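You operate a simulated robot arm through the tools that you are given. There is no shell and no other tool. Be economical: measure what you need, move in short steps, check, and stop when the job is done.

You run a simulated robot arm. Do the job below in one go: nothing can be reset, and whatever is moved stays where it is left.

TASK
Tip both leftover drinks down the sink and rack the beakers.
Fine: empty the orange and the white beaker into the sink, stand them on the dish rack, then run the kitchen tap to flush and turn it off. Set down upright: orange beaker, white beaker.

The check looks at the end state, three seconds after you hand in, the way a careful person would. Anything else that was tipped, shoved, dropped, spilled or broken makes it a failure.

THE ROBOT
A 6-joint arm with a two-finger gripper, on a carriage that runs on a rail from [0, 1.197] to [0, -1.143] (x, y) and turns from -3.368 to 2.426 rad about z. Base frame: it is fixed where the carriage stands at the start and does not move with it; the origin is on the floor, on the carriage's upright axis, x ahead of it, y to its left, z up. Units: m, rad, N and s.
Its first joint turns from -2.897 to 2.897 rad. Places, roughly: dish rack [0.9, -0.6, 0.9]; kitchen tap [0.9, -0.3, 1.2]; sink [0.7, -0.1, 0.8]. Payload 2.54 kg.
The tool frame sits at the grasp point between the pads (the TCP): z along the fingers, y along the line on which they close. The tips reach 0.023 m beyond it. The gripper opens to 0.126 m. The gripper's body begins 0.082 m behind the TCP.
Orientation is that of the tool frame in the base frame, as a unit quaternion [w, x, y, z]. With the fingers straight down and closing along the base's y, the tool's x points along the base's -x, its y along +y and its z along -z.

THE INTERFACE
- The arm moves only by the tool send_rows. Its argument "rows" is a list of rows, each a list of 7 numbers: the shift along the tool's x, y, z in units of 150 mm (1.0 is 150 mm), then the turn, a rotation vector about the tool's x, y, z in units of 90 degrees (1.0 is 90 degrees), then the closure in counts, from 0 (fully open) to 255 (shut). In form: [[tx, ty, tz, wx, wy, wz, jaw], ...]. A call has 1 to 10 rows; each row is the pose to reach, as a shift and turn from the pose commanded when the call began, along the tool's axes at that moment. A call with a number of a shift or a turn outside -1 to 1 is refused whole. Rows are played at 5 a second. More than 0.05 m and 0.15 rad between two rows, or a gripper value outside its range, and nothing of the call is played. Where a pose cannot be reached the arm comes as near as it can. A force on the tool above 40 N (or 10 N above the force at the start of the call, whichever is more), or a blocked arm, ends the call early, and 0.2 s more pass. The fingers move at their own pace and stop on an object; they squeeze with about 21 N. The grip force told is the motor's: it shows also when the fingers shut on nothing. Time passes only in rows, and 0.2 s behind the last, so rows that repeat a pose let the fingers close. It gives the time, the measured TCP pose, the force on the tool (base axes), the opening and the grip force at its end, in the units of the frame above (readings bear some noise), with the torque about the TCP (base axes, N m) and any sound that the robot's microphone picked up.
- Cameras (640 x 400 px; columns grow to the right, rows downward): "scene" is now at [0.0609, 0.1822, 1.6103]; the picture's right is [-0.21, -0.98, 0.00], its down [-0.68, 0.15, -0.72] and it looks along [0.71, -0.15, -0.69] (base axes); focal length 214 px, centre (320, 200). "wrist" rides on the gripper at [0.082, 0.014, -0.122] in the tool frame; the picture's right is [-0.17, 0.99, 0.00], its down [-0.79, -0.13, -0.60] and it looks along [-0.59, -0.10, 0.80] (tool axes); focal length 243 px, centre (320, 200). There is no depth. A picture from a camera that has moved, and an enlarged one, comes with that camera's place and axes in the base frame and with its lens.
- grab_frame(camera): a new picture of that camera. No time passes.
- slide_trunk(by): slides the trunk up (or, below 0, down) by that many m; the arm and the scene camera ride with it, the base frame stays. It gives what a move gives, with no picture.
- steer(legs): drives the robot by 1 to 6 legs, each [ahead, left, turn to the left] in m, m and rad, along the robot's own axes; the way and the turn of a leg run together, so that a leg with both is an arc; at most 1.5 m and 3.142 rad a leg. The arm and the cameras ride along, it lands a little off, and it stops where it bumps. It keeps to its track: a leg is cut to what the track allows. It gives what a move gives.
- aim_head(pan, tilt): turns the head with the scene camera to pan (to the left, within 2.094 rad either way) and tilt (down, from -0.506 to 1.204), counted from straight ahead of the robot. It gives what a move gives.
- inspect(camera, box): a new picture of the part [left, top, right, bottom] of that camera's present view, enlarged. No time passes.
- sign_off(): hands the job in; it is judged then, once.

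Work in short steps. Places have to be worked out from the pictures, the camera data and where the tool is seen: move nearer, look again, correct. Check each grasp and each placing, and mend what went wrong. You have 120 turns and 78 pictures in all, those below and enlarged ones among them. Open the gripper and draw the arm clear of the work before you hand the job in, unless the task says otherwise; then end with one line.

The tools are called after "Emit:" as name(argument=value, ...) on one line, values as JSON. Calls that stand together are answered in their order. send_rows: Moves the arm, as the interface text tells. Its arguments: {"type":"object","properties":{"rows":{"type":"array","items":{"type":"array","items":{"type":"number"}}}},"required":["rows"]} The other tools are called the same way: slide_trunk (by) slides the trunk up or down; steer (legs) drives the base; aim_head (pan, tilt) turns the head that bears the scene camera; grab_frame (camera) takes a picture; inspect (camera, box) takes an enlarged picture of a part of a camera's view; sign_off () hands the job in.

At the start:

```text
clock: 0.0
tool_pos: [0.3464, -0.3505, 1.4198]
orientation: [0.0, 0.0, 1.0, 0.0]
force: [0.5, -0.3, 0.5]
wrist_torque: [-0.02, -0.02, 0.02]
width: 0.1263
grasp_force: 0.1
trunk travel left (down, up): [-0.425, 0.065]
robot x, y, heading: [0.0037, -0.0006, -0.001]
head pan, tilt: [-1.461, 0.824]
```

scene: 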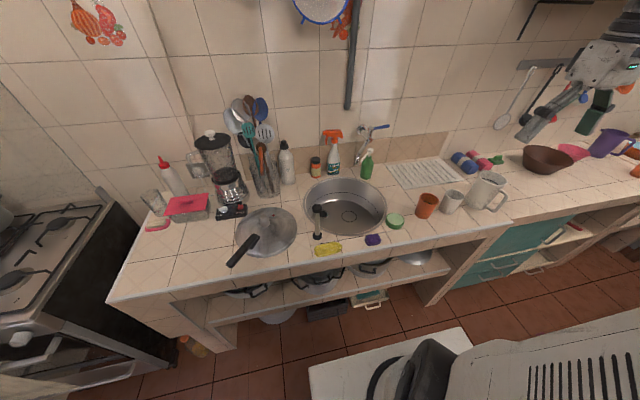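
wrist: 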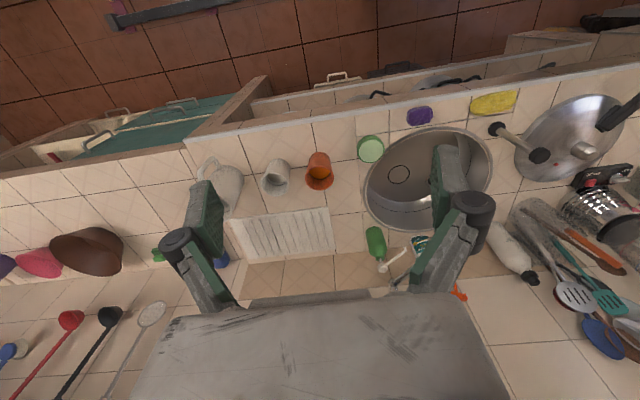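

I'll start by enlarging the areas of the beakers, rack and tap to see the details.

Emit:
inspect(camera="scene", box=[380, 140, 540, 240])

Emit:
inspect(camera="scene", box=[290, 110, 450, 250])

Emit:
inspect(camera="wrist", box=[190, 90, 510, 300])

```text
4.00 times, centred on (460, 190) of scene
camera zoom: at [0.0609, 0.1822, 1.6103], right [-0.21, -0.98, 0.0], down [-0.68, 0.15, -0.72], along [0.71, -0.15, -0.69], focal length 858 px, centre (-240, 240)
```

zoom: 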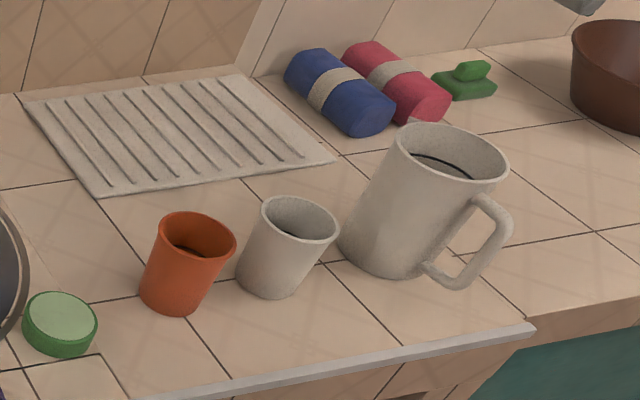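

```text
2.86 times, centred on (370, 180) of scene
camera zoom: at [0.0609, 0.1822, 1.6103], right [-0.21, -0.98, 0.0], down [-0.68, 0.15, -0.72], along [0.71, -0.15, -0.69], focal length 613 px, centre (177, 257)
```

zoom: 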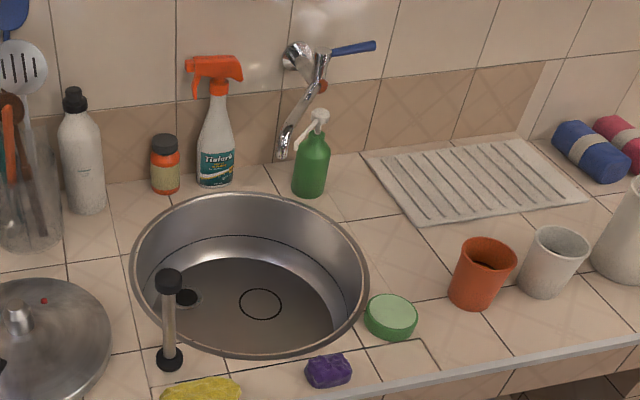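

```text
1.90 times, centred on (350, 195) of wrist
camera zoom: at [0.2646, -0.3381, 1.5394], right [0.17, 0.99, 0.0], down [0.79, -0.13, 0.6], along [0.59, -0.1, -0.8], focal length 462 px, centre (263, 210)
```

zoom: 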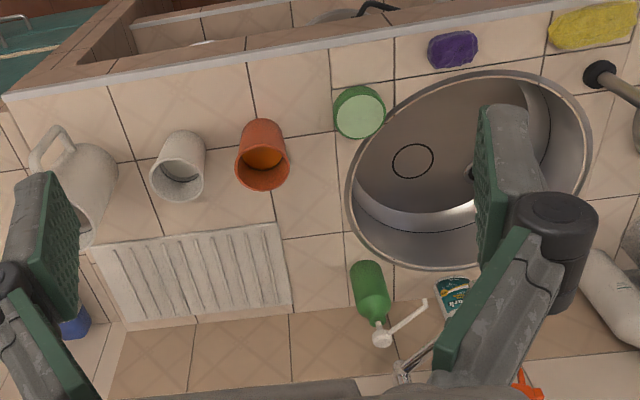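

Both beakers are upright at about orange [0.60, -0.40] and white [0.595, -0.515], with tops around z 1.0. The rack is a flat ridged board near [0.88, -0.58]. I'll move the carriage to y of about -0.3 so everything is in reach.

Emit:
steer(legs=[[0, -0.3, 0]])

```text
clock: 2.1
tool_pos: [0.347, -0.6536, 1.4182]
orientation: [0.0, -0.001, 1.0, 0.0]
force: [0.8, -1.1, -0.2]
wrist_torque: [0.04, -0.03, 0.0]
width: 0.1259
grasp_force: 0.1
trunk travel left (down, up): [-0.425, 0.065]
robot x, y, heading: [0.0009, -0.3019, -0.002]
head pan, tilt: [-1.461, 0.824]
```

The carriage moved as commanded. Next I roll the gripper halfway toward camera-up while bringing the tool back toward the centre.

Emit:
send_rows(rows=[[0, 0.09, 0, 0, 0, 0.09, 0], [0, 0.18, 0, 0, 0, 0.18, 0], [0, 0.27, 0, 0, 0, 0.27, 0], [0, 0.36, 0, 0, 0, 0.36, 0], [0, 0.45, 0, 0, 0, 0.45, 0], [0, 0.54, 0, 0, 0, 0.54, 0], [0, 0.63, 0, 0, 0, 0.63, 0], [0, 0.72, 0, 0, 0, 0.72, 0], [0, 0.81, 0, 0, 0, 0.81, 0], [0, 0.9, 0, 0, 0, 0.9, 0]])

```text
clock: 3.8
tool_pos: [0.3996, -0.587, 1.4315]
orientation: [0.0, 0.513, 0.859, 0.0]
force: [0.1, 0.0, 0.0]
wrist_torque: [0.01, 0.06, 0.01]
width: 0.1261
grasp_force: 0.0
trunk travel left (down, up): [-0.425, 0.065]
robot x, y, heading: [0.0032, -0.3023, 0.0]
head pan, tilt: [-1.461, 0.824]
stopped in row 8: the arm was blocked; the commanded pose is now the measured one
```

The arm was blocked after about 62° of roll, probably because it was too near its base. I'll move forward about 0.15 m and then try further.

Emit:
send_rows(rows=[[-0.08, 0.147, 0, 0, 0, 0, 0], [-0.16, 0.294, 0, 0, 0, 0, 0], [-0.237, 0.44, 0, 0, 0, 0, 0], [-0.316, 0.587, 0, 0, 0, 0, 0], [-0.395, 0.734, 0, 0, 0, 0, 0], [-0.474, 0.881, 0, 0, 0, 0, 0]])

Emit:
grab_frame(camera="scene")

```text
clock: 5.2
tool_pos: [0.5462, -0.5866, 1.4299]
orientation: [0.0, 0.514, 0.858, 0.0]
force: [1.2, 0.2, -0.8]
wrist_torque: [0.01, 0.02, 0.02]
width: 0.1258
grasp_force: 0.0
trunk travel left (down, up): [-0.425, 0.065]
robot x, y, heading: [0.0053, -0.3003, -0.001]
head pan, tilt: [-1.461, 0.824]
```

```text
72 pictures are left
camera scene: at [-0.0093, -0.1809, 1.6054], right [-0.99, -0.12, 0.0], down [-0.09, 0.73, -0.68], along [0.08, -0.68, -0.73], focal length 214 px, centre (320, 200)
```

scene: 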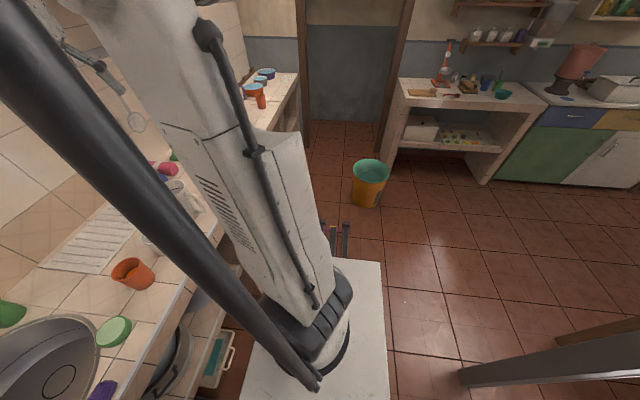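

The head is now looking to the right. I'll turn it forward toward the worktop and continue.

Emit:
aim_head(pan=-0.3, tilt=0.7)

Emit:
grab_frame(camera="scene")

```text
clock: 6.6
tool_pos: [0.5444, -0.5862, 1.4304]
orientation: [0.0, 0.514, 0.858, 0.0]
force: [-0.1, 0.8, -0.8]
wrist_torque: [0.02, 0.0, -0.01]
width: 0.126
grasp_force: 0.2
trunk travel left (down, up): [-0.425, 0.065]
robot x, y, heading: [0.0013, -0.3024, 0.001]
head pan, tilt: [-0.3, 0.7]
```

```text
71 pictures are left
camera scene: at [0.0618, -0.1274, 1.6156], right [-0.3, -0.95, 0.0], down [-0.62, 0.19, -0.76], along [0.73, -0.23, -0.64], focal length 214 px, centre (320, 200)
```

scene: 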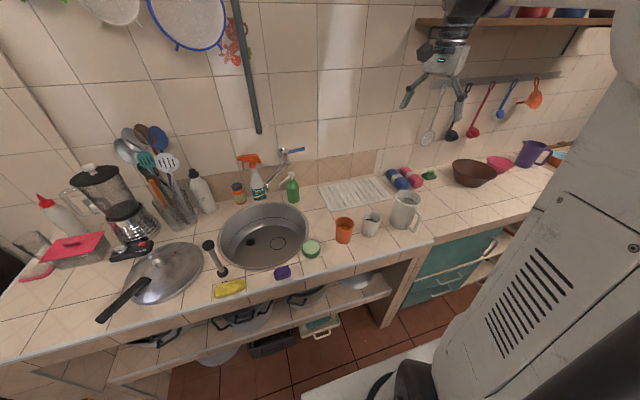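

Now I have a good view and the worktop is clear below. I continue the roll.

Emit:
send_rows(rows=[[0, 0, 0.05, 0, 0, 0.09, 0], [0, 0, 0.1, 0, 0, 0.18, 0], [0, 0, 0.15, 0, 0, 0.27, 0], [0, 0, 0.2, 0, 0, 0.36, 0], [0, 0, 0.25, 0, 0, 0.45, 0], [0, 0, 0.3, 0, 0, 0.54, 0], [0, 0, 0.35, 0, 0, 0.63, 0], [0, 0, 0.4, 0, 0, 0.72, 0], [0, 0, 0.45, 0, 0, 0.81, 0], [0, 0, 0.5, 0, 0, 0.9, 0]])

```text
clock: 8.8
tool_pos: [0.5466, -0.5856, 1.355]
orientation: [0.0, 0.948, 0.317, -0.001]
force: [0.5, -0.1, -0.2]
wrist_torque: [-0.04, 0.01, 0.0]
width: 0.1257
grasp_force: 0.1
trunk travel left (down, up): [-0.425, 0.065]
robot x, y, heading: [-0.0019, -0.3003, -0.0]
head pan, tilt: [-0.3, 0.7]
```

The roll works. I'll finish the remaining 37° and shift left 0.15 m.

Emit:
send_rows(rows=[[0.1, -0.133, 0, 0, 0, 0.08, 0], [0.2, -0.266, 0, 0, 0, 0.16, 0], [0.3, -0.4, 0, 0, 0, 0.24, 0], [0.4, -0.53, 0, 0, 0, 0.32, 0], [0.5, -0.665, 0, 0, 0, 0.38, 0], [0.6, -0.797, 0, 0, 0, 0.411, 0]])

```text
clock: 10.2
tool_pos: [0.5449, -0.4364, 1.3559]
orientation: [-0.001, 1.0, 0.001, 0.0]
force: [-0.7, -0.4, -0.4]
wrist_torque: [-0.01, -0.02, -0.03]
width: 0.1261
grasp_force: 0.0
trunk travel left (down, up): [-0.425, 0.065]
robot x, y, heading: [0.0023, -0.3006, 0.003]
head pan, tilt: [-0.3, 0.7]
```

Now I pitch the fingers forward (70°), keeping camera on top, and creep a bit ahead.

Emit:
send_rows(rows=[[0.03, 0, 0, 0, 0.087, 0, 0], [0.06, 0, 0, 0, 0.173, 0, 0], [0.09, 0, 0, 0, 0.26, 0, 0], [0.12, 0, 0, 0, 0.346, 0, 0], [0.15, 0, 0, 0, 0.432, 0, 0], [0.18, 0, 0, 0, 0.518, 0, 0], [0.21, 0, 0, 0, 0.605, 0, 0], [0.24, 0, 0, 0, 0.69, 0, 0], [0.27, 0, 0, 0, 0.778, 0, 0]])

Emit:
grab_frame(camera="scene")

```text
clock: 12.2
tool_pos: [0.587, -0.4366, 1.3564]
orientation: [-0.001, 0.819, 0.001, 0.574]
force: [0.4, -1.2, -0.2]
wrist_torque: [0.0, 0.0, -0.03]
width: 0.1257
grasp_force: 0.2
trunk travel left (down, up): [-0.425, 0.065]
robot x, y, heading: [-0.0007, -0.3067, -0.001]
head pan, tilt: [-0.3, 0.7]
```

```text
70 pictures are left
camera scene: at [0.0619, -0.1274, 1.6156], right [-0.3, -0.96, 0.0], down [-0.62, 0.19, -0.76], along [0.73, -0.23, -0.64], focal length 214 px, centre (320, 200)
```

scene: 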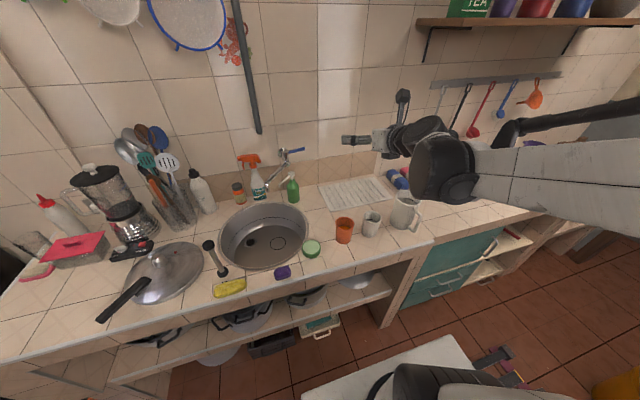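

The pitch is fine and the camera side is up. I lower the trunk by 0.25 m, keeping the fingers above the beakers, and look with both cameras.

Emit:
slide_trunk(by=-0.25)

Emit:
grab_frame(camera="scene")

Emit:
grab_frame(camera="wrist")

```text
clock: 14.8
tool_pos: [0.586, -0.4372, 1.1068]
orientation: [-0.002, 0.819, 0.002, 0.574]
force: [-0.1, 0.5, 0.1]
wrist_torque: [0.06, -0.01, 0.02]
width: 0.1258
grasp_force: 0.0
trunk travel left (down, up): [-0.175, 0.315]
robot x, y, heading: [-0.0017, -0.302, 0.0]
head pan, tilt: [-0.3, 0.7]
```

```text
69 pictures are left
camera scene: at [0.0618, -0.1274, 1.3657], right [-0.3, -0.96, 0.0], down [-0.62, 0.19, -0.76], along [0.73, -0.23, -0.64], focal length 214 px, centre (320, 200)
```

scene: 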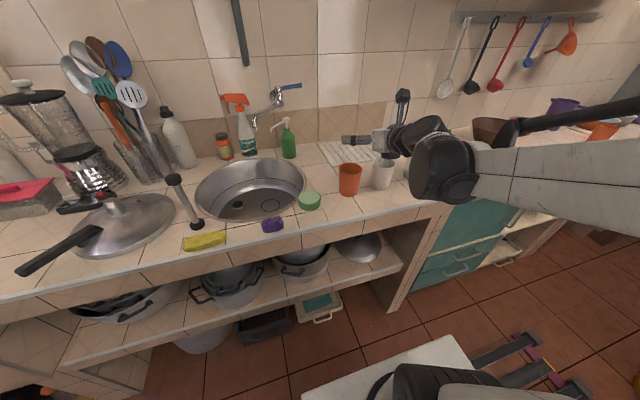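

```text
68 pictures are left
camera wrist: at [0.4997, -0.4516, 1.224], right [-0.05, -0.99, -0.16], down [-0.83, 0.13, -0.54], along [0.55, 0.1, -0.83], focal length 243 px, centre (320, 200)
```

wrist: 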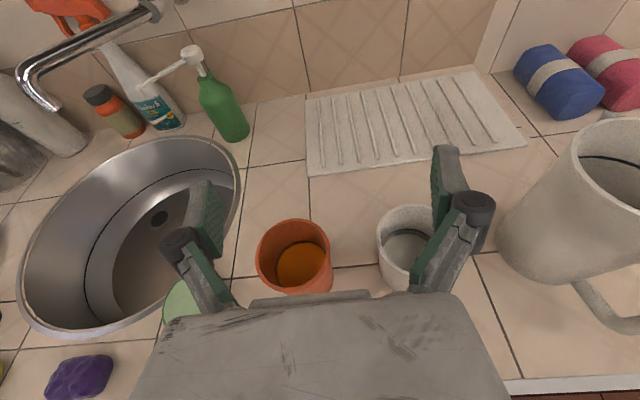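

The wrist view puts the orange beaker near [0.59, -0.394] and the white near [0.585, -0.508]. I'll check it against an enlarged scene view.

Emit:
inspect(camera="scene", box=[290, 120, 418, 200])

```text
5.00 times, centred on (354, 160) of scene
camera zoom: at [0.0618, -0.1274, 1.3657], right [-0.3, -0.96, 0.0], down [-0.62, 0.19, -0.76], along [0.73, -0.23, -0.64], focal length 1072 px, centre (150, 400)
```

zoom: 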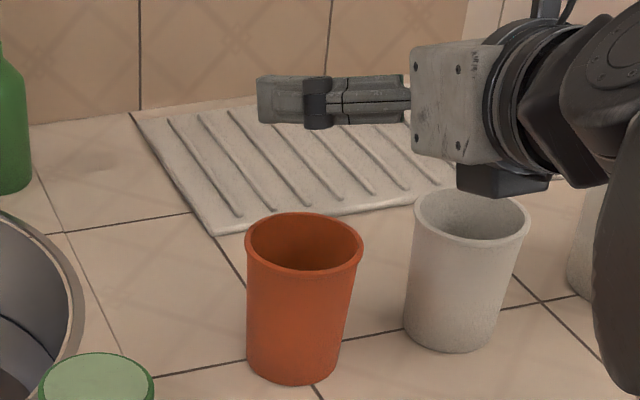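

Both views agree: orange at [0.590, -0.395], white at [0.592, -0.516], rims near z 1.01 with 0.075 diameter. I'll draw back in front of the orange beaker, lower to about z 0.985, and narrow the jaws to about 0.10.

Emit:
send_rows(rows=[[-0.14, -0.09, -0.2, 0, 0, 0, 53], [-0.28, -0.19, -0.4, 0, 0, 0, 53], [-0.427, -0.28, -0.596, 0, 0, 0, 53], [-0.62, -0.28, -0.528, 0, 0, 0, 53], [-0.81, -0.28, -0.46, 0, 0, 0, 53], [-0.992, -0.28, -0.392, 0, 0, 0, 53], [-0.992, -0.28, -0.392, 0, 0, 0, 53]])

Emit:
grab_frame(camera="wrist")

Emit:
grab_frame(camera="scene")

```text
clock: 16.4
tool_pos: [0.4773, -0.3966, 0.9868]
orientation: [-0.001, 0.819, 0.002, 0.573]
force: [1.0, -0.5, -0.3]
wrist_torque: [0.02, -0.01, 0.04]
width: 0.0997
grasp_force: 0.1
trunk travel left (down, up): [-0.175, 0.315]
robot x, y, heading: [-0.002, -0.3034, -0.001]
head pan, tilt: [-0.3, 0.7]
```

```text
66 pictures are left
camera wrist: at [0.3911, -0.4104, 1.1036], right [-0.05, -0.99, -0.16], down [-0.83, 0.13, -0.54], along [0.55, 0.1, -0.83], focal length 243 px, centre (320, 200)
```

wrist: 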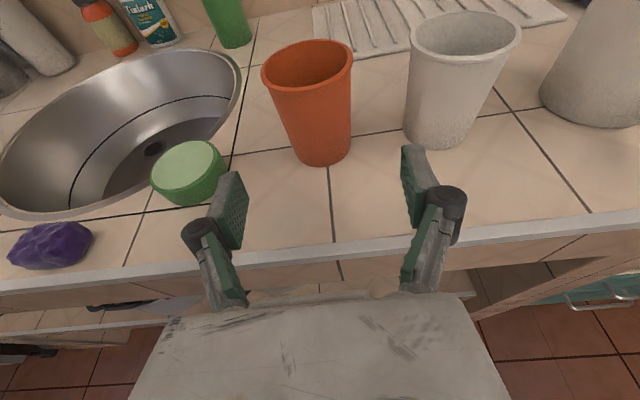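

```text
65 pictures are left
camera scene: at [0.0622, -0.1274, 1.3656], right [-0.3, -0.96, 0.0], down [-0.62, 0.19, -0.76], along [0.73, -0.23, -0.64], focal length 214 px, centre (320, 200)
```

scene: 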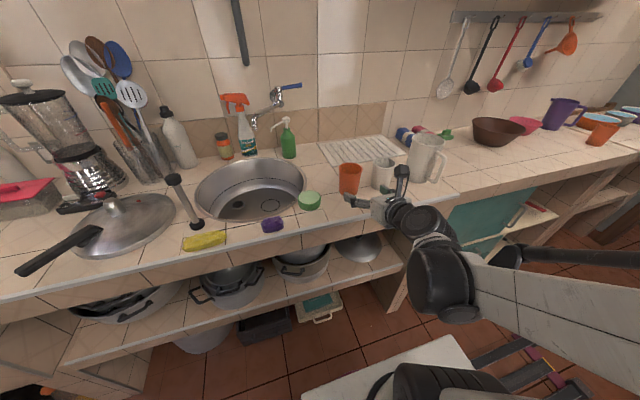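

The fingers straddle the orange beaker, with clearance from the soap and the white beaker. I move forward 0.113 m and check before closing.

Emit:
send_rows(rows=[[0.03, 0, 0.122, 0, 0, 0, 53], [0.06, 0, 0.245, 0, 0, 0, 53], [0.09, 0, 0.367, 0, 0, 0, 53], [0.12, 0, 0.49, 0, 0, 0, 53], [0.15, 0, 0.612, 0, 0, 0, 53], [0.181, 0, 0.735, 0, 0, 0, 53], [0.181, 0, 0.735, 0, 0, 0, 53]])

Emit:
grab_frame(camera="wrist")

Emit:
inspect(camera="scene", box=[290, 120, 450, 220])

```text
clock: 18.0
tool_pos: [0.5933, -0.3944, 0.9745]
orientation: [-0.001, 0.819, 0.001, 0.574]
force: [0.9, -0.1, 0.3]
wrist_torque: [0.02, -0.01, -0.02]
width: 0.0999
grasp_force: 0.0
trunk travel left (down, up): [-0.175, 0.315]
robot x, y, heading: [0.0001, -0.3018, -0.003]
head pan, tilt: [-0.3, 0.7]
```

```text
64 pictures are left
camera wrist: at [0.5066, -0.4097, 1.0924], right [-0.05, -0.99, -0.16], down [-0.83, 0.13, -0.54], along [0.55, 0.1, -0.83], focal length 243 px, centre (320, 200)
```

wrist: 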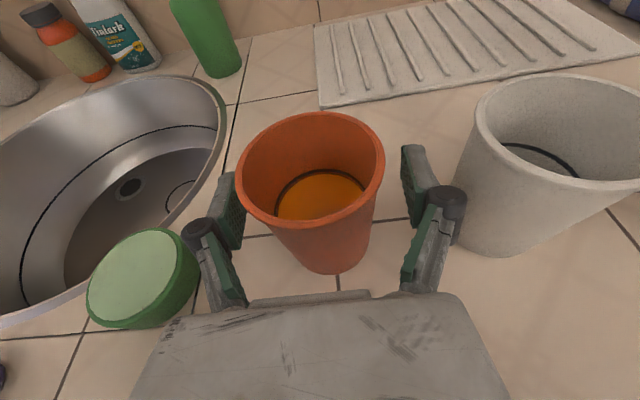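

```text
4.00 times, centred on (370, 170) of scene
camera zoom: at [0.062, -0.1274, 1.3656], right [-0.3, -0.96, 0.0], down [-0.62, 0.19, -0.76], along [0.73, -0.23, -0.64], focal length 858 px, centre (120, 320)
```

zoom: 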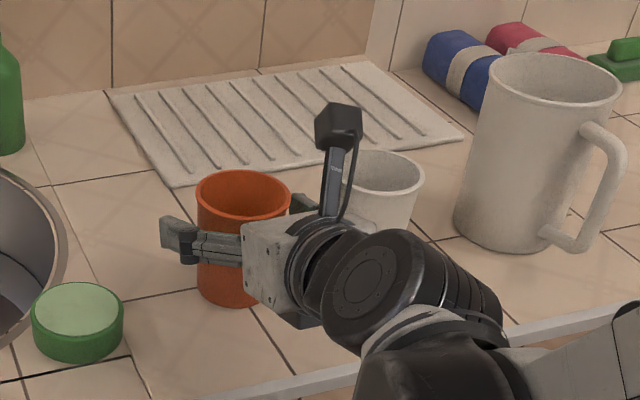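

The beaker sits centred between the pads, with no contact force. I close the gripper.

Emit:
send_rows(rows=[[0, 0, -0.02, 0, 0, 0, 90], [0, 0, -0.02, 0, 0, 0, 130], [0, 0, -0.02, 0, 0, 0, 170], [0, 0, -0.02, 0, 0, 0, 200], [0, 0, -0.02, 0, 0, 0, 200], [0, 0, -0.02, 0, 0, 0, 200]])

```text
clock: 19.4
tool_pos: [0.5891, -0.3953, 0.9756]
orientation: [-0.001, 0.819, 0.001, 0.573]
force: [0.8, 0.9, 0.4]
wrist_torque: [-0.01, -0.02, 0.01]
width: 0.0631
grasp_force: 20.8
trunk travel left (down, up): [-0.175, 0.315]
robot x, y, heading: [0.001, -0.2985, 0.001]
head pan, tilt: [-0.3, 0.7]
```

It is gripped at 0.063 m with 21 N. I lift it straight up 0.1 m slowly.

Emit:
send_rows(rows=[[0.03, 0, -0.01, 0, 0, 0, 200], [0.1, 0, -0.036, 0, 0, 0, 200], [0.2, 0, -0.072, 0, 0, 0, 200], [0.3, 0, -0.109, 0, 0, 0, 200], [0.4, 0, -0.145, 0, 0, 0, 200], [0.5, 0, -0.181, 0, 0, 0, 200], [0.58, 0, -0.21, 0, 0, 0, 200], [0.627, 0, -0.227, 0, 0, 0, 200]])

Emit:
grab_frame(camera="wrist")

Emit:
grab_frame(camera="scene")

```text
clock: 21.2
tool_pos: [0.5907, -0.3945, 1.074]
orientation: [-0.001, 0.819, 0.002, 0.574]
force: [0.3, -0.2, -1.4]
wrist_torque: [0.01, -0.01, -0.03]
width: 0.063
grasp_force: 20.8
trunk travel left (down, up): [-0.175, 0.315]
robot x, y, heading: [-0.0005, -0.2996, 0.001]
head pan, tilt: [-0.3, 0.7]
```

```text
62 pictures are left
camera wrist: at [0.504, -0.4094, 1.1924], right [-0.05, -0.99, -0.16], down [-0.83, 0.13, -0.54], along [0.55, 0.1, -0.83], focal length 243 px, centre (320, 200)
```

wrist: 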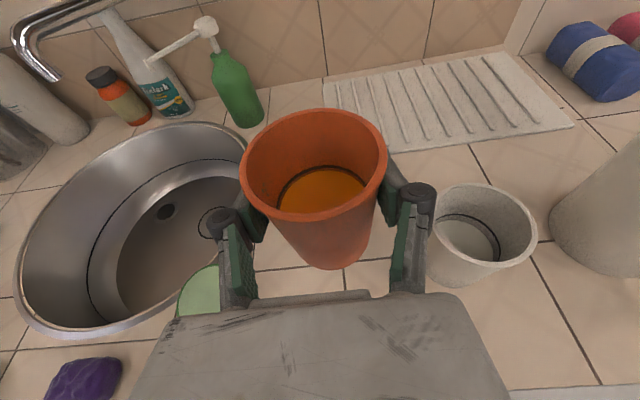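

```text
61 pictures are left
camera scene: at [0.0619, -0.1274, 1.3656], right [-0.3, -0.96, 0.0], down [-0.62, 0.19, -0.76], along [0.73, -0.23, -0.64], focal length 214 px, centre (320, 200)
```

scene: 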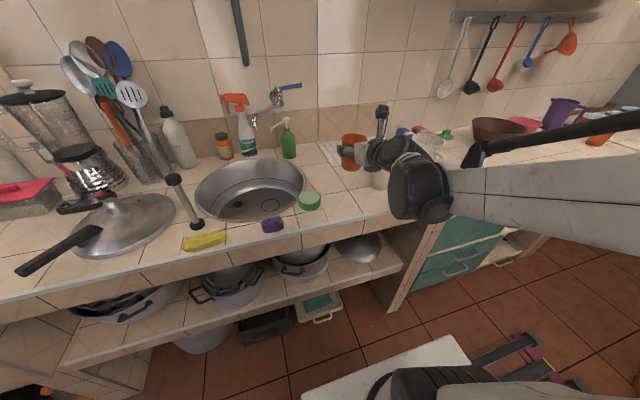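

The beaker is held upright with its liquid. The sink is centred near [0.73, -0.07] with radius about 0.19, and the spout tip is near [0.76, -0.135, 1.1], so I'll pour nearer the front at about [0.64, -0.13]. I carry it left gently.

Emit:
send_rows(rows=[[0, -0.05, 0, 0, 0, 0, 200], [0, -0.15, 0, 0, 0, 0, 200], [0, -0.27, 0, 0, 0, 0, 200], [0, -0.4, 0, 0, 0, 0, 200], [0, -0.53, 0, 0, 0, 0, 200], [0, -0.66, 0, 0, 0, 0, 200], [0, -0.79, 0, 0, 0, 0, 200], [0, -0.9, 0, 0, 0, 0, 200], [0, -0.97, 0, 0, 0, 0, 200], [0, -1, 0, 0, 0, 0, 200]])

Emit:
send_rows(rows=[[0, -0.05, 0, 0, 0, 0, 200], [0.01, -0.15, 0.03, 0, 0, 0, 200], [0.03, -0.27, 0.08, 0, 0, 0, 200], [0.05, -0.4, 0.14, 0, 0, 0, 200], [0.07, -0.53, 0.2, 0, 0, 0, 200], [0.09, -0.65, 0.26, 0, 0, 0, 200], [0.11, -0.74, 0.3, 0, 0, 0, 200], [0.113, -0.76, 0.313, 0, 0, 0, 200]])

Emit:
grab_frame(camera="wrist")

Emit:
grab_frame(camera="scene")

```text
clock: 23.4
tool_pos: [0.5899, -0.2944, 1.0743]
orientation: [-0.013, 0.818, 0.015, 0.575]
force: [0.0, -0.7, -2.6]
wrist_torque: [0.0, 0.0, 0.01]
width: 0.0627
grasp_force: 20.7
out of reach, approached as far as the arm can: row 6, 7, 8, 9, 10
trunk travel left (down, up): [-0.175, 0.315]
robot x, y, heading: [-0.0023, -0.3045, -0.001]
head pan, tilt: [-0.3, 0.7]
```

```text
clock: 25.2
tool_pos: [0.6468, -0.2696, 1.0749]
orientation: [-0.027, 0.816, 0.03, 0.576]
force: [-0.4, 0.6, -2.2]
wrist_torque: [0.0, 0.0, 0.0]
width: 0.0631
grasp_force: 21.4
out of reach, approached as far as the arm can: row 1, 2, 3, 4, 5, 6, 7, 8
trunk travel left (down, up): [-0.175, 0.315]
robot x, y, heading: [-0.0029, -0.3001, -0.0]
head pan, tilt: [-0.3, 0.7]
```

```text
60 pictures are left
camera wrist: at [0.5613, -0.2925, 1.1925], right [0.02, -0.99, -0.17], down [-0.84, 0.07, -0.54], along [0.55, 0.15, -0.82], focal length 243 px, centre (320, 200)
```

wrist: 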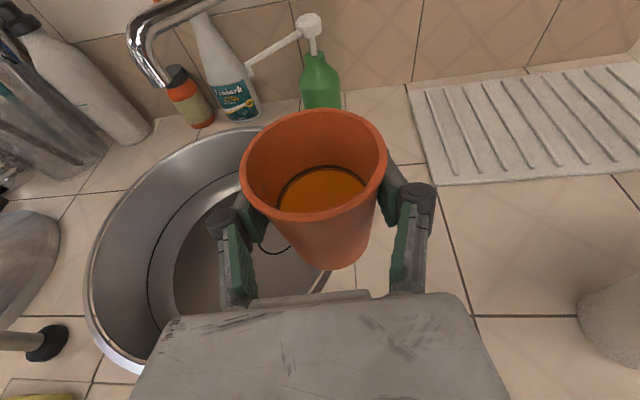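

```text
59 pictures are left
camera scene: at [0.0622, -0.1273, 1.3656], right [-0.3, -0.96, 0.0], down [-0.62, 0.19, -0.76], along [0.73, -0.23, -0.64], focal length 214 px, centre (320, 200)
```

scene: 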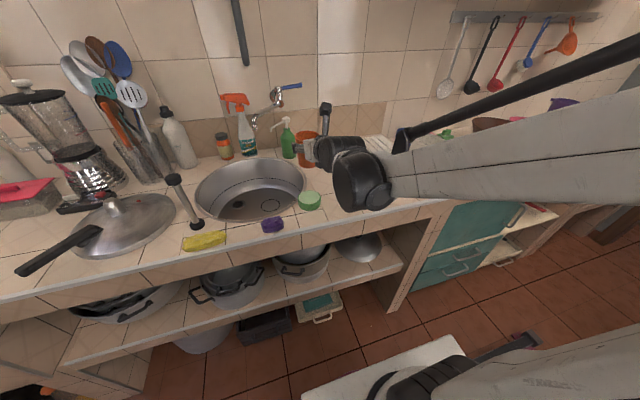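

The arm hit a joint limit, stopping at y = -0.27 with the beaker still level. I'll drive the carriage left 0.14 m instead; the spout tip at about [0.757, -0.135, 1.096] clears the beaker by about 0.07.

Emit:
send_rows(rows=[[-0.045, 0, -0.125, 0, 0, 0, 200], [-0.045, 0, -0.125, 0, 0, 0, 200]])

Emit:
steer(legs=[[0, 0.14, 0]])

Emit:
grab_frame(camera="wrist")

Emit:
grab_frame(camera="scene")

```text
clock: 25.8
tool_pos: [0.6277, -0.2708, 1.0757]
orientation: [-0.027, 0.816, 0.029, 0.577]
force: [-0.2, 0.3, -2.0]
wrist_torque: [-0.01, 0.0, 0.02]
width: 0.0627
grasp_force: 20.7
trunk travel left (down, up): [-0.175, 0.315]
robot x, y, heading: [-0.0005, -0.3037, -0.004]
head pan, tilt: [-0.3, 0.7]
```

```text
clock: 27.1
tool_pos: [0.6267, -0.1319, 1.0746]
orientation: [-0.028, 0.817, 0.031, 0.576]
force: [1.0, 0.0, -2.4]
wrist_torque: [0.02, -0.02, 0.02]
width: 0.0631
grasp_force: 21.0
trunk travel left (down, up): [-0.175, 0.315]
robot x, y, heading: [0.0007, -0.1641, 0.001]
head pan, tilt: [-0.3, 0.7]
```

```text
58 pictures are left
camera wrist: at [0.5414, -0.1546, 1.1919], right [0.02, -0.99, -0.17], down [-0.84, 0.07, -0.54], along [0.55, 0.15, -0.82], focal length 243 px, centre (320, 200)
```

wrist: 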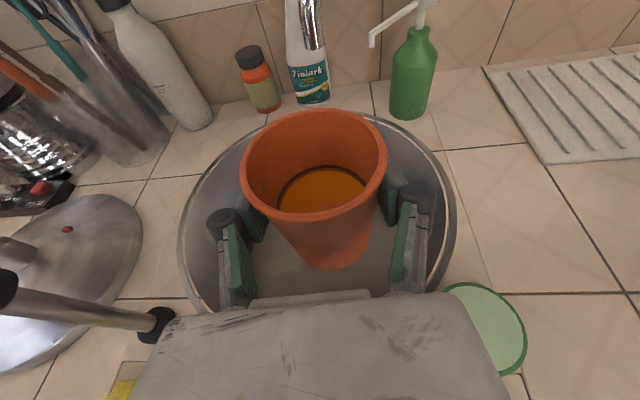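

```text
57 pictures are left
camera scene: at [0.0619, 0.0114, 1.3657], right [-0.3, -0.96, 0.0], down [-0.62, 0.19, -0.76], along [0.73, -0.23, -0.64], focal length 214 px, centre (320, 200)
```

scene: 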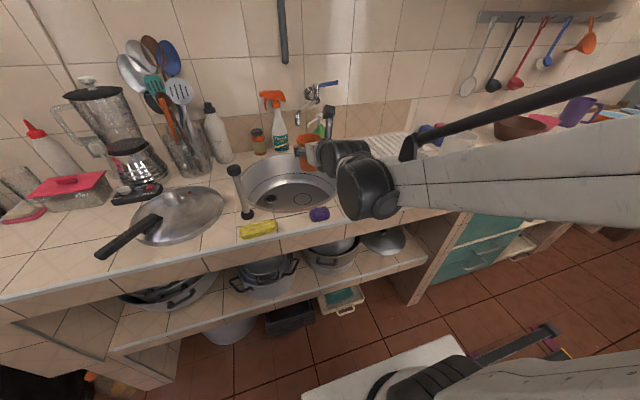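

The beaker is over the sink at y = -0.13. I move forward 3 cm and down 3 cm, then begin rolling it mouth-left over the bowl.

Emit:
send_rows(rows=[[-0.06, 0, 0.13, 0, 0, 0, 200], [-0.12, 0, 0.256, 0, 0, 0, 200], [-0.12, 0, 0.256, 0, 0, 0, 200]])

Emit:
send_rows(rows=[[0, 0, 0, 0, 0, -0.05, 200], [0, 0, 0, 0, 0, -0.13, 200], [0, 0, 0, 0, 0, -0.21, 200], [0, 0, 0, 0, 0, -0.29, 200], [0, 0, 0, 0, 0, -0.37, 200], [0, 0, 0, 0, 0, -0.45, 200], [0, 0, 0, 0, 0, -0.53, 200], [0, 0, 0, 0, 0, -0.61, 200], [0, 0, 0, 0, 0, -0.69, 200], [0, 0, 0, 0, 0, -0.77, 200]])

Emit:
grab_frame(camera="wrist")

Emit:
grab_frame(camera="scene")

```text
clock: 27.9
tool_pos: [0.6587, -0.1305, 1.0455]
orientation: [-0.028, 0.816, 0.03, 0.576]
force: [0.1, 0.3, -1.3]
wrist_torque: [-0.03, 0.01, 0.0]
width: 0.063
grasp_force: 21.1
trunk travel left (down, up): [-0.175, 0.315]
robot x, y, heading: [0.0008, -0.1654, 0.003]
head pan, tilt: [-0.3, 0.7]
```

```text
clock: 30.1
tool_pos: [0.6576, -0.1279, 1.0446]
orientation: [0.306, 0.654, 0.49, 0.489]
force: [-0.4, 0.8, -1.3]
wrist_torque: [0.02, 0.02, 0.0]
width: 0.063
grasp_force: 21.4
trunk travel left (down, up): [-0.175, 0.315]
robot x, y, heading: [0.0014, -0.1643, 0.001]
head pan, tilt: [-0.3, 0.7]
```

```text
56 pictures are left
camera wrist: at [0.5508, -0.0667, 1.1248], right [0.33, -0.48, 0.81], down [-0.64, -0.74, -0.18], along [0.69, -0.46, -0.56], focal length 243 px, centre (320, 200)
```

wrist: 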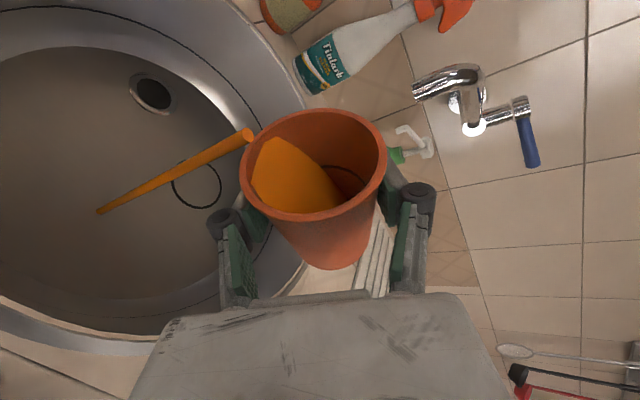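

```text
55 pictures are left
camera scene: at [0.0619, 0.0117, 1.3656], right [-0.3, -0.96, 0.0], down [-0.62, 0.19, -0.76], along [0.73, -0.23, -0.64], focal length 214 px, centre (320, 200)
```

scene: 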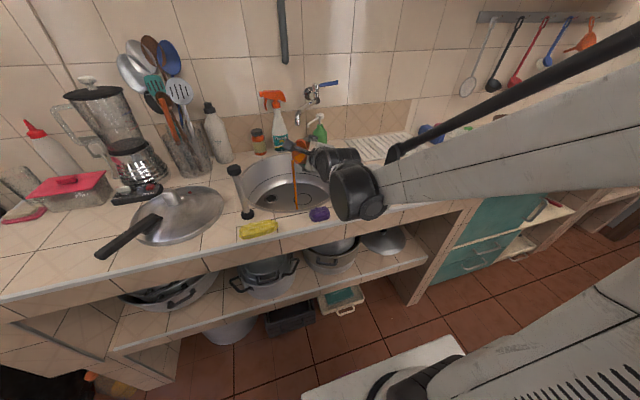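

It's pouring into the bowl. I pause briefly to let it run, then roll further.

Emit:
send_rows(rows=[[0, 0, 0, 0, 0, 0, 200], [0, 0, 0, 0, 0, -0.04, 200], [0, 0, 0, 0, 0, -0.08, 200], [0, 0, 0, 0, 0, -0.13, 200], [0, 0, 0, 0, 0, -0.18, 200], [0, 0, 0, 0, 0, -0.25, 200], [0, 0, 0, 0, 0, -0.32, 200], [0, 0, 0, 0, 0, -0.4, 200], [0, 0, 0, 0, 0, -0.48, 200], [0, 0, 0, 0, 0, -0.56, 200]])

Emit:
send_rows(rows=[[0, 0, 0, 0, 0, -0.08, 200], [0, 0, 0, 0, 0, -0.16, 200], [0, 0, 0, 0, 0, -0.24, 200], [0, 0, 0, 0, 0, -0.32, 200], [0, 0, 0, 0, 0, -0.32, 200], [0, 0, 0, 0, 0, -0.32, 200], [0, 0, 0, 0, 0, -0.32, 200], [0, 0, 0, 0, 0, -0.32, 200], [0, 0, 0, 0, 0, -0.32, 200]])

Emit:
grab_frame(camera="wrist")

Emit:
inspect(camera="scene", box=[220, 110, 400, 230])

```text
clock: 32.3
tool_pos: [0.657, -0.129, 1.0465]
orientation: [0.485, 0.385, 0.721, 0.311]
force: [0.1, 0.9, -0.6]
wrist_torque: [0.01, 0.02, 0.04]
width: 0.0628
grasp_force: 21.5
trunk travel left (down, up): [-0.175, 0.315]
robot x, y, heading: [-0.0022, -0.1627, -0.004]
head pan, tilt: [-0.3, 0.7]
```

```text
clock: 34.3
tool_pos: [0.6561, -0.1291, 1.0464]
orientation: [0.547, 0.193, 0.794, 0.183]
force: [0.0, -0.1, -1.4]
wrist_torque: [0.0, 0.0, 0.0]
width: 0.0624
grasp_force: 20.6
trunk travel left (down, up): [-0.175, 0.315]
robot x, y, heading: [-0.0035, -0.1623, -0.0]
head pan, tilt: [-0.3, 0.7]
```

```text
54 pictures are left
camera wrist: at [0.517, -0.086, 1.0267], right [0.16, 0.76, 0.63], down [-0.32, -0.56, 0.77], along [0.93, -0.32, 0.15], focal length 243 px, centre (320, 200)
```

wrist: 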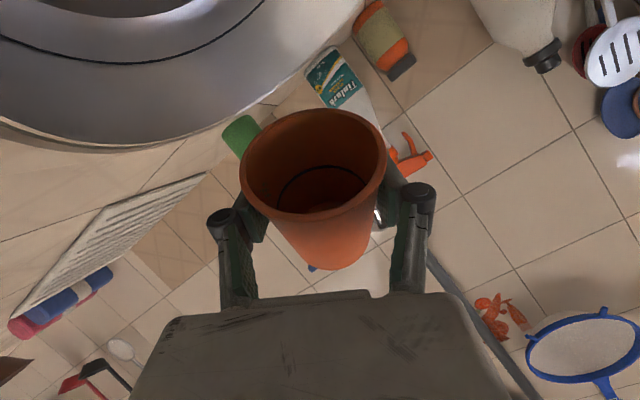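

```text
3.33 times, centred on (310, 170) of scene
camera zoom: at [0.0618, 0.0117, 1.3656], right [-0.3, -0.96, 0.0], down [-0.62, 0.19, -0.76], along [0.73, -0.23, -0.64], focal length 715 px, centre (353, 300)
```

zoom: 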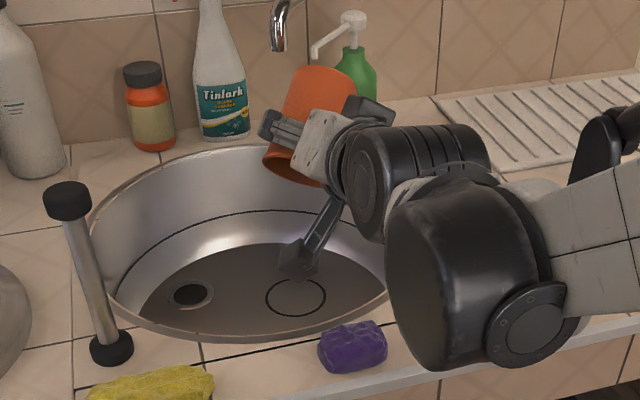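

The beaker is empty and no liquid lies outside the bowl. I roll back upright.

Emit:
send_rows(rows=[[0, 0, 0, 0, 0, 0.083, 200], [0, 0, 0, 0, 0, 0.166, 200], [0, 0, 0, 0, 0, 0.249, 200], [0, 0, 0, 0, 0, 0.332, 200], [0, 0, 0, 0, 0, 0.415, 200], [0, 0, 0, 0, 0, 0.498, 200], [0, 0, 0, 0, 0, 0.581, 200], [0, 0, 0, 0, 0, 0.664, 200], [0, 0, 0, 0, 0, 0.747, 200], [0, 0, 0, 0, 0, 0.83, 200]])

Emit:
send_rows(rows=[[0, 0, 0, 0, 0, 0.083, 200], [0, 0, 0, 0, 0, 0.166, 200], [0, 0, 0, 0, 0, 0.249, 200], [0, 0, 0, 0, 0, 0.332, 200], [0, 0, 0, 0, 0, 0.415, 200], [0, 0, 0, 0, 0, 0.498, 200], [0, 0, 0, 0, 0, 0.581, 200], [0, 0, 0, 0, 0, 0.664, 200], [0, 0, 0, 0, 0, 0.747, 200], [0, 0, 0, 0, 0, 0.81, 200]])

```text
clock: 36.5
tool_pos: [0.658, -0.1289, 1.0437]
orientation: [0.324, 0.636, 0.513, 0.477]
force: [0.6, -0.3, 0.4]
wrist_torque: [0.01, 0.01, -0.02]
width: 0.0625
grasp_force: 20.7
trunk travel left (down, up): [-0.175, 0.315]
robot x, y, heading: [0.0017, -0.1594, 0.003]
head pan, tilt: [-0.3, 0.7]
```

```text
clock: 38.7
tool_pos: [0.6584, -0.1289, 1.0443]
orientation: [-0.023, 0.817, 0.036, 0.576]
force: [0.5, 0.2, -0.6]
wrist_torque: [0.04, -0.01, -0.01]
width: 0.0629
grasp_force: 21.2
trunk travel left (down, up): [-0.175, 0.315]
robot x, y, heading: [0.0001, -0.1618, -0.002]
head pan, tilt: [-0.3, 0.7]
```

It's upright again (only yawed about 5°). The rack spans x 0.757–0.99, y -0.735 to -0.396. I raise a bit and drive right so the tool is at y ≈ -0.40.

Emit:
send_rows(rows=[[0.1, 0, -0.036, 0, 0, 0, 200], [0.2, 0, -0.072, 0, 0, 0, 200], [0.313, 0, -0.113, 0, 0, 0, 200]])

Emit:
steer(legs=[[0, -0.27, 0]])

Emit:
grab_frame(camera="scene")

Emit:
grab_frame(camera="wrist")

```text
clock: 39.5
tool_pos: [0.6568, -0.1297, 1.0947]
orientation: [-0.022, 0.817, 0.036, 0.576]
force: [-0.8, 0.7, -0.6]
wrist_torque: [0.01, 0.03, -0.03]
width: 0.0626
grasp_force: 21.2
trunk travel left (down, up): [-0.175, 0.315]
robot x, y, heading: [0.0008, -0.1627, -0.002]
head pan, tilt: [-0.3, 0.7]
```

```text
clock: 41.5
tool_pos: [0.6572, -0.404, 1.0949]
orientation: [-0.023, 0.816, 0.037, 0.576]
force: [-0.3, -0.3, -0.5]
wrist_torque: [0.02, 0.01, -0.01]
width: 0.0624
grasp_force: 21.0
trunk travel left (down, up): [-0.175, 0.315]
robot x, y, heading: [0.0024, -0.4382, 0.002]
head pan, tilt: [-0.3, 0.7]
```

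```text
52 pictures are left
camera scene: at [0.0619, -0.2627, 1.3656], right [-0.3, -0.96, 0.0], down [-0.62, 0.19, -0.76], along [0.73, -0.23, -0.64], focal length 214 px, centre (320, 200)
```

scene: 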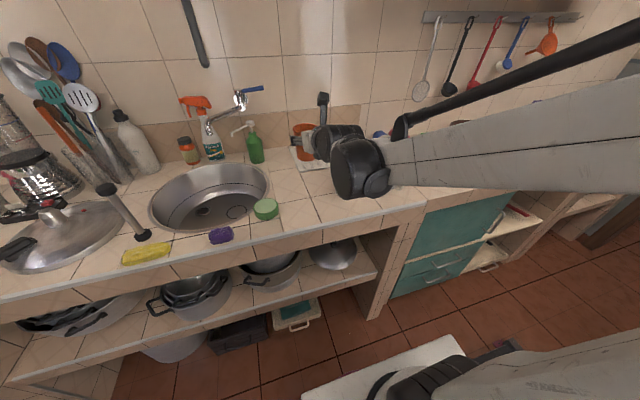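

```text
51 pictures are left
camera wrist: at [0.571, -0.425, 1.2121], right [0.03, -0.99, -0.15], down [-0.84, 0.06, -0.55], along [0.55, 0.14, -0.82], focal length 243 px, centre (320, 200)
```

wrist: 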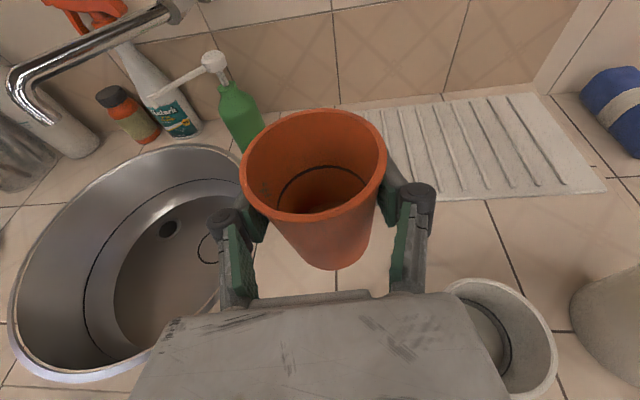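

I yaw the tool about 25° to the right so the gripper approaches the rack from the left of the white beaker.

Emit:
send_rows(rows=[[0, 0, 0, -0.052, 0, 0.0187, 200], [0, 0, 0, -0.105, 0, 0.0374, 200], [0, 0, 0, -0.157, 0, 0.056, 200], [0, 0, 0, -0.21, 0, 0.075, 200], [0, 0, 0, -0.262, 0, 0.0936, 200], [0, 0, 0, -0.262, 0, 0.0936, 200]])

```text
clock: 42.9
tool_pos: [0.6563, -0.4036, 1.0944]
orientation: [-0.023, 0.816, 0.037, 0.576]
force: [-0.4, -0.8, -0.8]
wrist_torque: [0.02, 0.0, 0.02]
width: 0.0627
grasp_force: 21.1
out of reach, approached as far as the arm can: row 1, 2, 3, 4, 5, 6
trunk travel left (down, up): [-0.175, 0.315]
robot x, y, heading: [0.0006, -0.4389, -0.008]
head pan, tilt: [-0.3, 0.7]
```

That yaw is blocked by a joint limit at this arm azimuth. I'll drive the carriage left 0.22 m, then reach to the right with the arm, which frees the yaw.

Emit:
steer(legs=[[0, 0.22, 0]])

Emit:
send_rows(rows=[[0, 0.1, 0, 0, 0, 0, 200], [0, 0.25, 0, -0.02, 0, 0.007, 200], [0, 0.4, 0, -0.06, 0, 0.021, 200], [0, 0.55, 0, -0.1, 0, 0.036, 200], [0, 0.7, 0, -0.14, 0, 0.05, 200], [0, 0.85, 0, -0.18, 0, 0.064, 200], [0, 1, 0, -0.22, 0, 0.079, 200], [0, 1, 0, -0.262, 0, 0.0936, 200]])

```text
clock: 44.5
tool_pos: [0.6568, -0.1869, 1.0946]
orientation: [-0.023, 0.816, 0.037, 0.576]
force: [-0.6, -1.4, -0.6]
wrist_torque: [0.01, 0.03, 0.03]
width: 0.0625
grasp_force: 21.3
trunk travel left (down, up): [-0.175, 0.315]
robot x, y, heading: [-0.0, -0.2192, 0.005]
head pan, tilt: [-0.3, 0.7]
```

```text
clock: 46.3
tool_pos: [0.6616, -0.3409, 1.0964]
orientation: [0.047, 0.813, -0.065, 0.577]
force: [0.1, 0.7, -0.7]
wrist_torque: [-0.02, -0.01, 0.02]
width: 0.0627
grasp_force: 20.7
out of reach, approached as far as the arm can: row 4, 5, 6, 7, 8
trunk travel left (down, up): [-0.175, 0.315]
robot x, y, heading: [0.0008, -0.2215, -0.001]
head pan, tilt: [-0.3, 0.7]
```

The yaw reaches about -9° now. I continue right and forward, adding yaw.

Emit:
send_rows(rows=[[0.024, 0.11, 0.07, 0, 0, 0, 200], [0.047, 0.22, 0.14, -0.02, 0, 0.007, 200], [0.07, 0.33, 0.2, -0.05, 0, 0.017, 200], [0.094, 0.44, 0.27, -0.08, 0, 0.028, 200], [0.118, 0.55, 0.34, -0.115, 0, 0.04, 200], [0.118, 0.55, 0.34, -0.115, 0, 0.04, 200]])

Emit:
grab_frame(camera="scene")

Emit:
grab_frame(camera="wrist")

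```text
clock: 47.7
tool_pos: [0.6893, -0.4457, 1.0958]
orientation: [0.086, 0.806, -0.122, 0.573]
force: [0.8, 0.2, -0.6]
wrist_torque: [0.01, 0.0, -0.03]
width: 0.0625
grasp_force: 21.2
out of reach, approached as far as the arm can: row 4, 5, 6
trunk travel left (down, up): [-0.175, 0.315]
robot x, y, heading: [-0.0001, -0.2161, -0.001]
head pan, tilt: [-0.3, 0.7]
```

```text
50 pictures are left
camera scene: at [0.0613, -0.0466, 1.3656], right [-0.29, -0.96, 0.0], down [-0.62, 0.19, -0.77], along [0.73, -0.23, -0.64], focal length 214 px, centre (320, 200)
```

scene: 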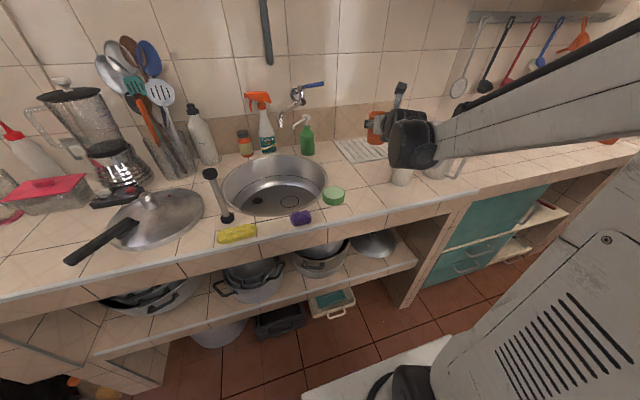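

```text
49 pictures are left
camera wrist: at [0.6006, -0.4352, 1.2133], right [-0.34, -0.93, -0.16], down [-0.75, 0.37, -0.55], along [0.57, -0.07, -0.82], focal length 243 px, centre (320, 200)
```

wrist: 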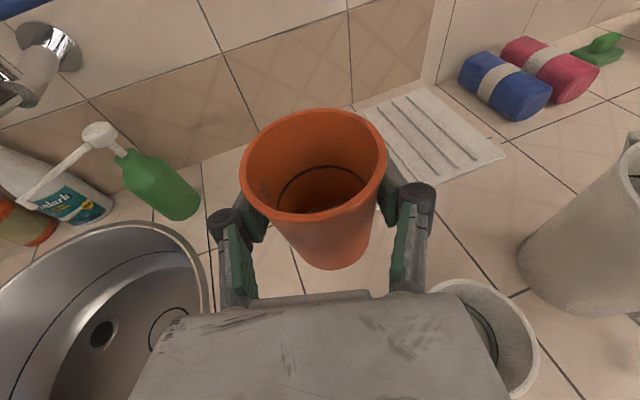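

The beaker is near the rack, but the forearm hangs low over the white beaker and jug. I'll raise the trunk 0.2 m and then reach down with the arm so that the forearm slopes down from above.

Emit:
slide_trunk(by=0.2)

Emit:
send_rows(rows=[[-0.15, 0, 0.052, 0, 0, 0, 200], [-0.3, 0, 0.105, 0, 0, 0, 200], [-0.45, 0, 0.157, 0, 0, 0, 200], [-0.6, 0, 0.209, 0, 0, 0, 200], [-0.756, 0, 0.263, 0, 0, 0, 200]])

Emit:
grab_frame(camera="scene")

```text
clock: 49.9
tool_pos: [0.6888, -0.4476, 1.2968]
orientation: [0.087, 0.805, -0.123, 0.573]
force: [-0.7, 0.3, 0.2]
wrist_torque: [0.02, 0.02, 0.0]
width: 0.0624
grasp_force: 21.2
trunk travel left (down, up): [-0.375, 0.115]
robot x, y, heading: [-0.0045, -0.2191, 0.004]
head pan, tilt: [-0.3, 0.7]
```

```text
clock: 51.1
tool_pos: [0.6893, -0.4479, 1.1762]
orientation: [0.086, 0.806, -0.122, 0.573]
force: [0.1, -0.9, -0.3]
wrist_torque: [0.05, -0.03, 0.0]
width: 0.0625
grasp_force: 21.1
trunk travel left (down, up): [-0.375, 0.115]
robot x, y, heading: [-0.0001, -0.2226, 0.0]
head pan, tilt: [-0.3, 0.7]
```

```text
48 pictures are left
camera scene: at [0.0616, -0.0468, 1.5656], right [-0.29, -0.96, 0.0], down [-0.62, 0.19, -0.76], along [0.73, -0.22, -0.64], focal length 214 px, centre (320, 200)
```

scene: 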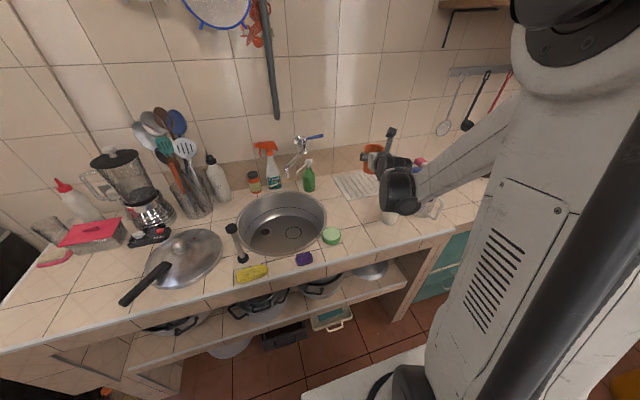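

The forearm now comes down from above. I move forward over the left part of the rack.

Emit:
send_rows(rows=[[-0.04, -0.028, 0.127, 0, 0, 0, 200], [-0.08, -0.056, 0.255, 0, 0, 0, 200], [-0.12, -0.085, 0.382, 0, 0, 0, 200], [-0.16, -0.113, 0.51, 0, 0, 0, 200], [-0.202, -0.141, 0.6375, 0, 0, 0, 200]])

Emit:
send_rows(rows=[[-0.04, -0.028, 0.127, 0, 0, 0, 200], [-0.08, -0.056, 0.255, 0, 0, 0, 200], [-0.12, -0.085, 0.382, 0, 0, 0, 200], [-0.16, -0.113, 0.51, 0, 0, 0, 200], [-0.202, -0.141, 0.6375, 0, 0, 0, 200]])

Emit:
inspect(camera="scene", box=[300, 110, 460, 230])

Emit:
grab_frame(camera="wrist")

```text
clock: 52.3
tool_pos: [0.7662, -0.4624, 1.1165]
orientation: [0.081, 0.806, -0.116, 0.574]
force: [0.2, 0.5, -0.2]
wrist_torque: [0.0, 0.03, -0.01]
width: 0.0628
grasp_force: 20.6
out of reach, approached as far as the arm can: row 3, 4, 5
trunk travel left (down, up): [-0.375, 0.115]
robot x, y, heading: [-0.0002, -0.2196, -0.003]
head pan, tilt: [-0.3, 0.7]
```

```text
clock: 53.5
tool_pos: [0.8461, -0.4803, 1.0582]
orientation: [0.079, 0.807, -0.114, 0.575]
force: [0.4, 0.1, -1.1]
wrist_torque: [0.04, 0.0, -0.01]
width: 0.0628
grasp_force: 21.3
out of reach, approached as far as the arm can: row 1, 2, 3, 4, 5
trunk travel left (down, up): [-0.375, 0.115]
robot x, y, heading: [0.0025, -0.22, -0.0]
head pan, tilt: [-0.3, 0.7]
```

```text
3.33 times, centred on (380, 170) of scene
camera zoom: at [0.0616, -0.0465, 1.5656], right [-0.29, -0.96, 0.0], down [-0.62, 0.19, -0.76], along [0.73, -0.23, -0.64], focal length 715 px, centre (120, 300)
```

zoom: 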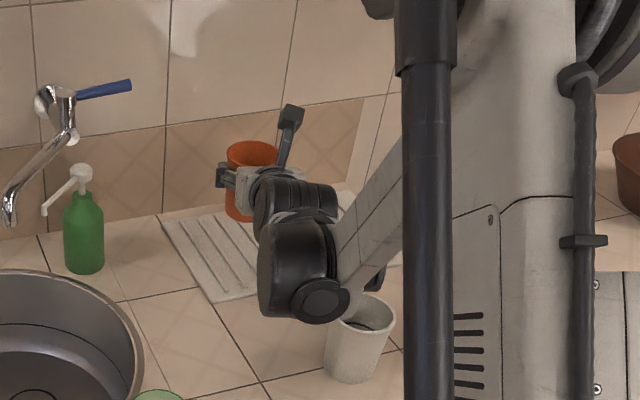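

```text
46 pictures are left
camera wrist: at [0.7572, -0.4708, 1.1745], right [-0.32, -0.93, -0.16], down [-0.76, 0.35, -0.55], along [0.57, -0.06, -0.82], focal length 243 px, centre (320, 200)
```

wrist: 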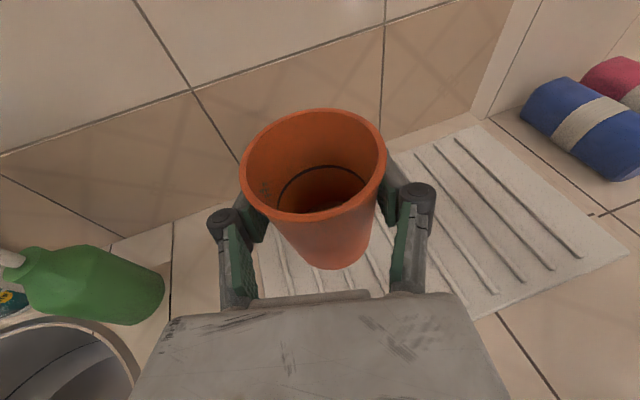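

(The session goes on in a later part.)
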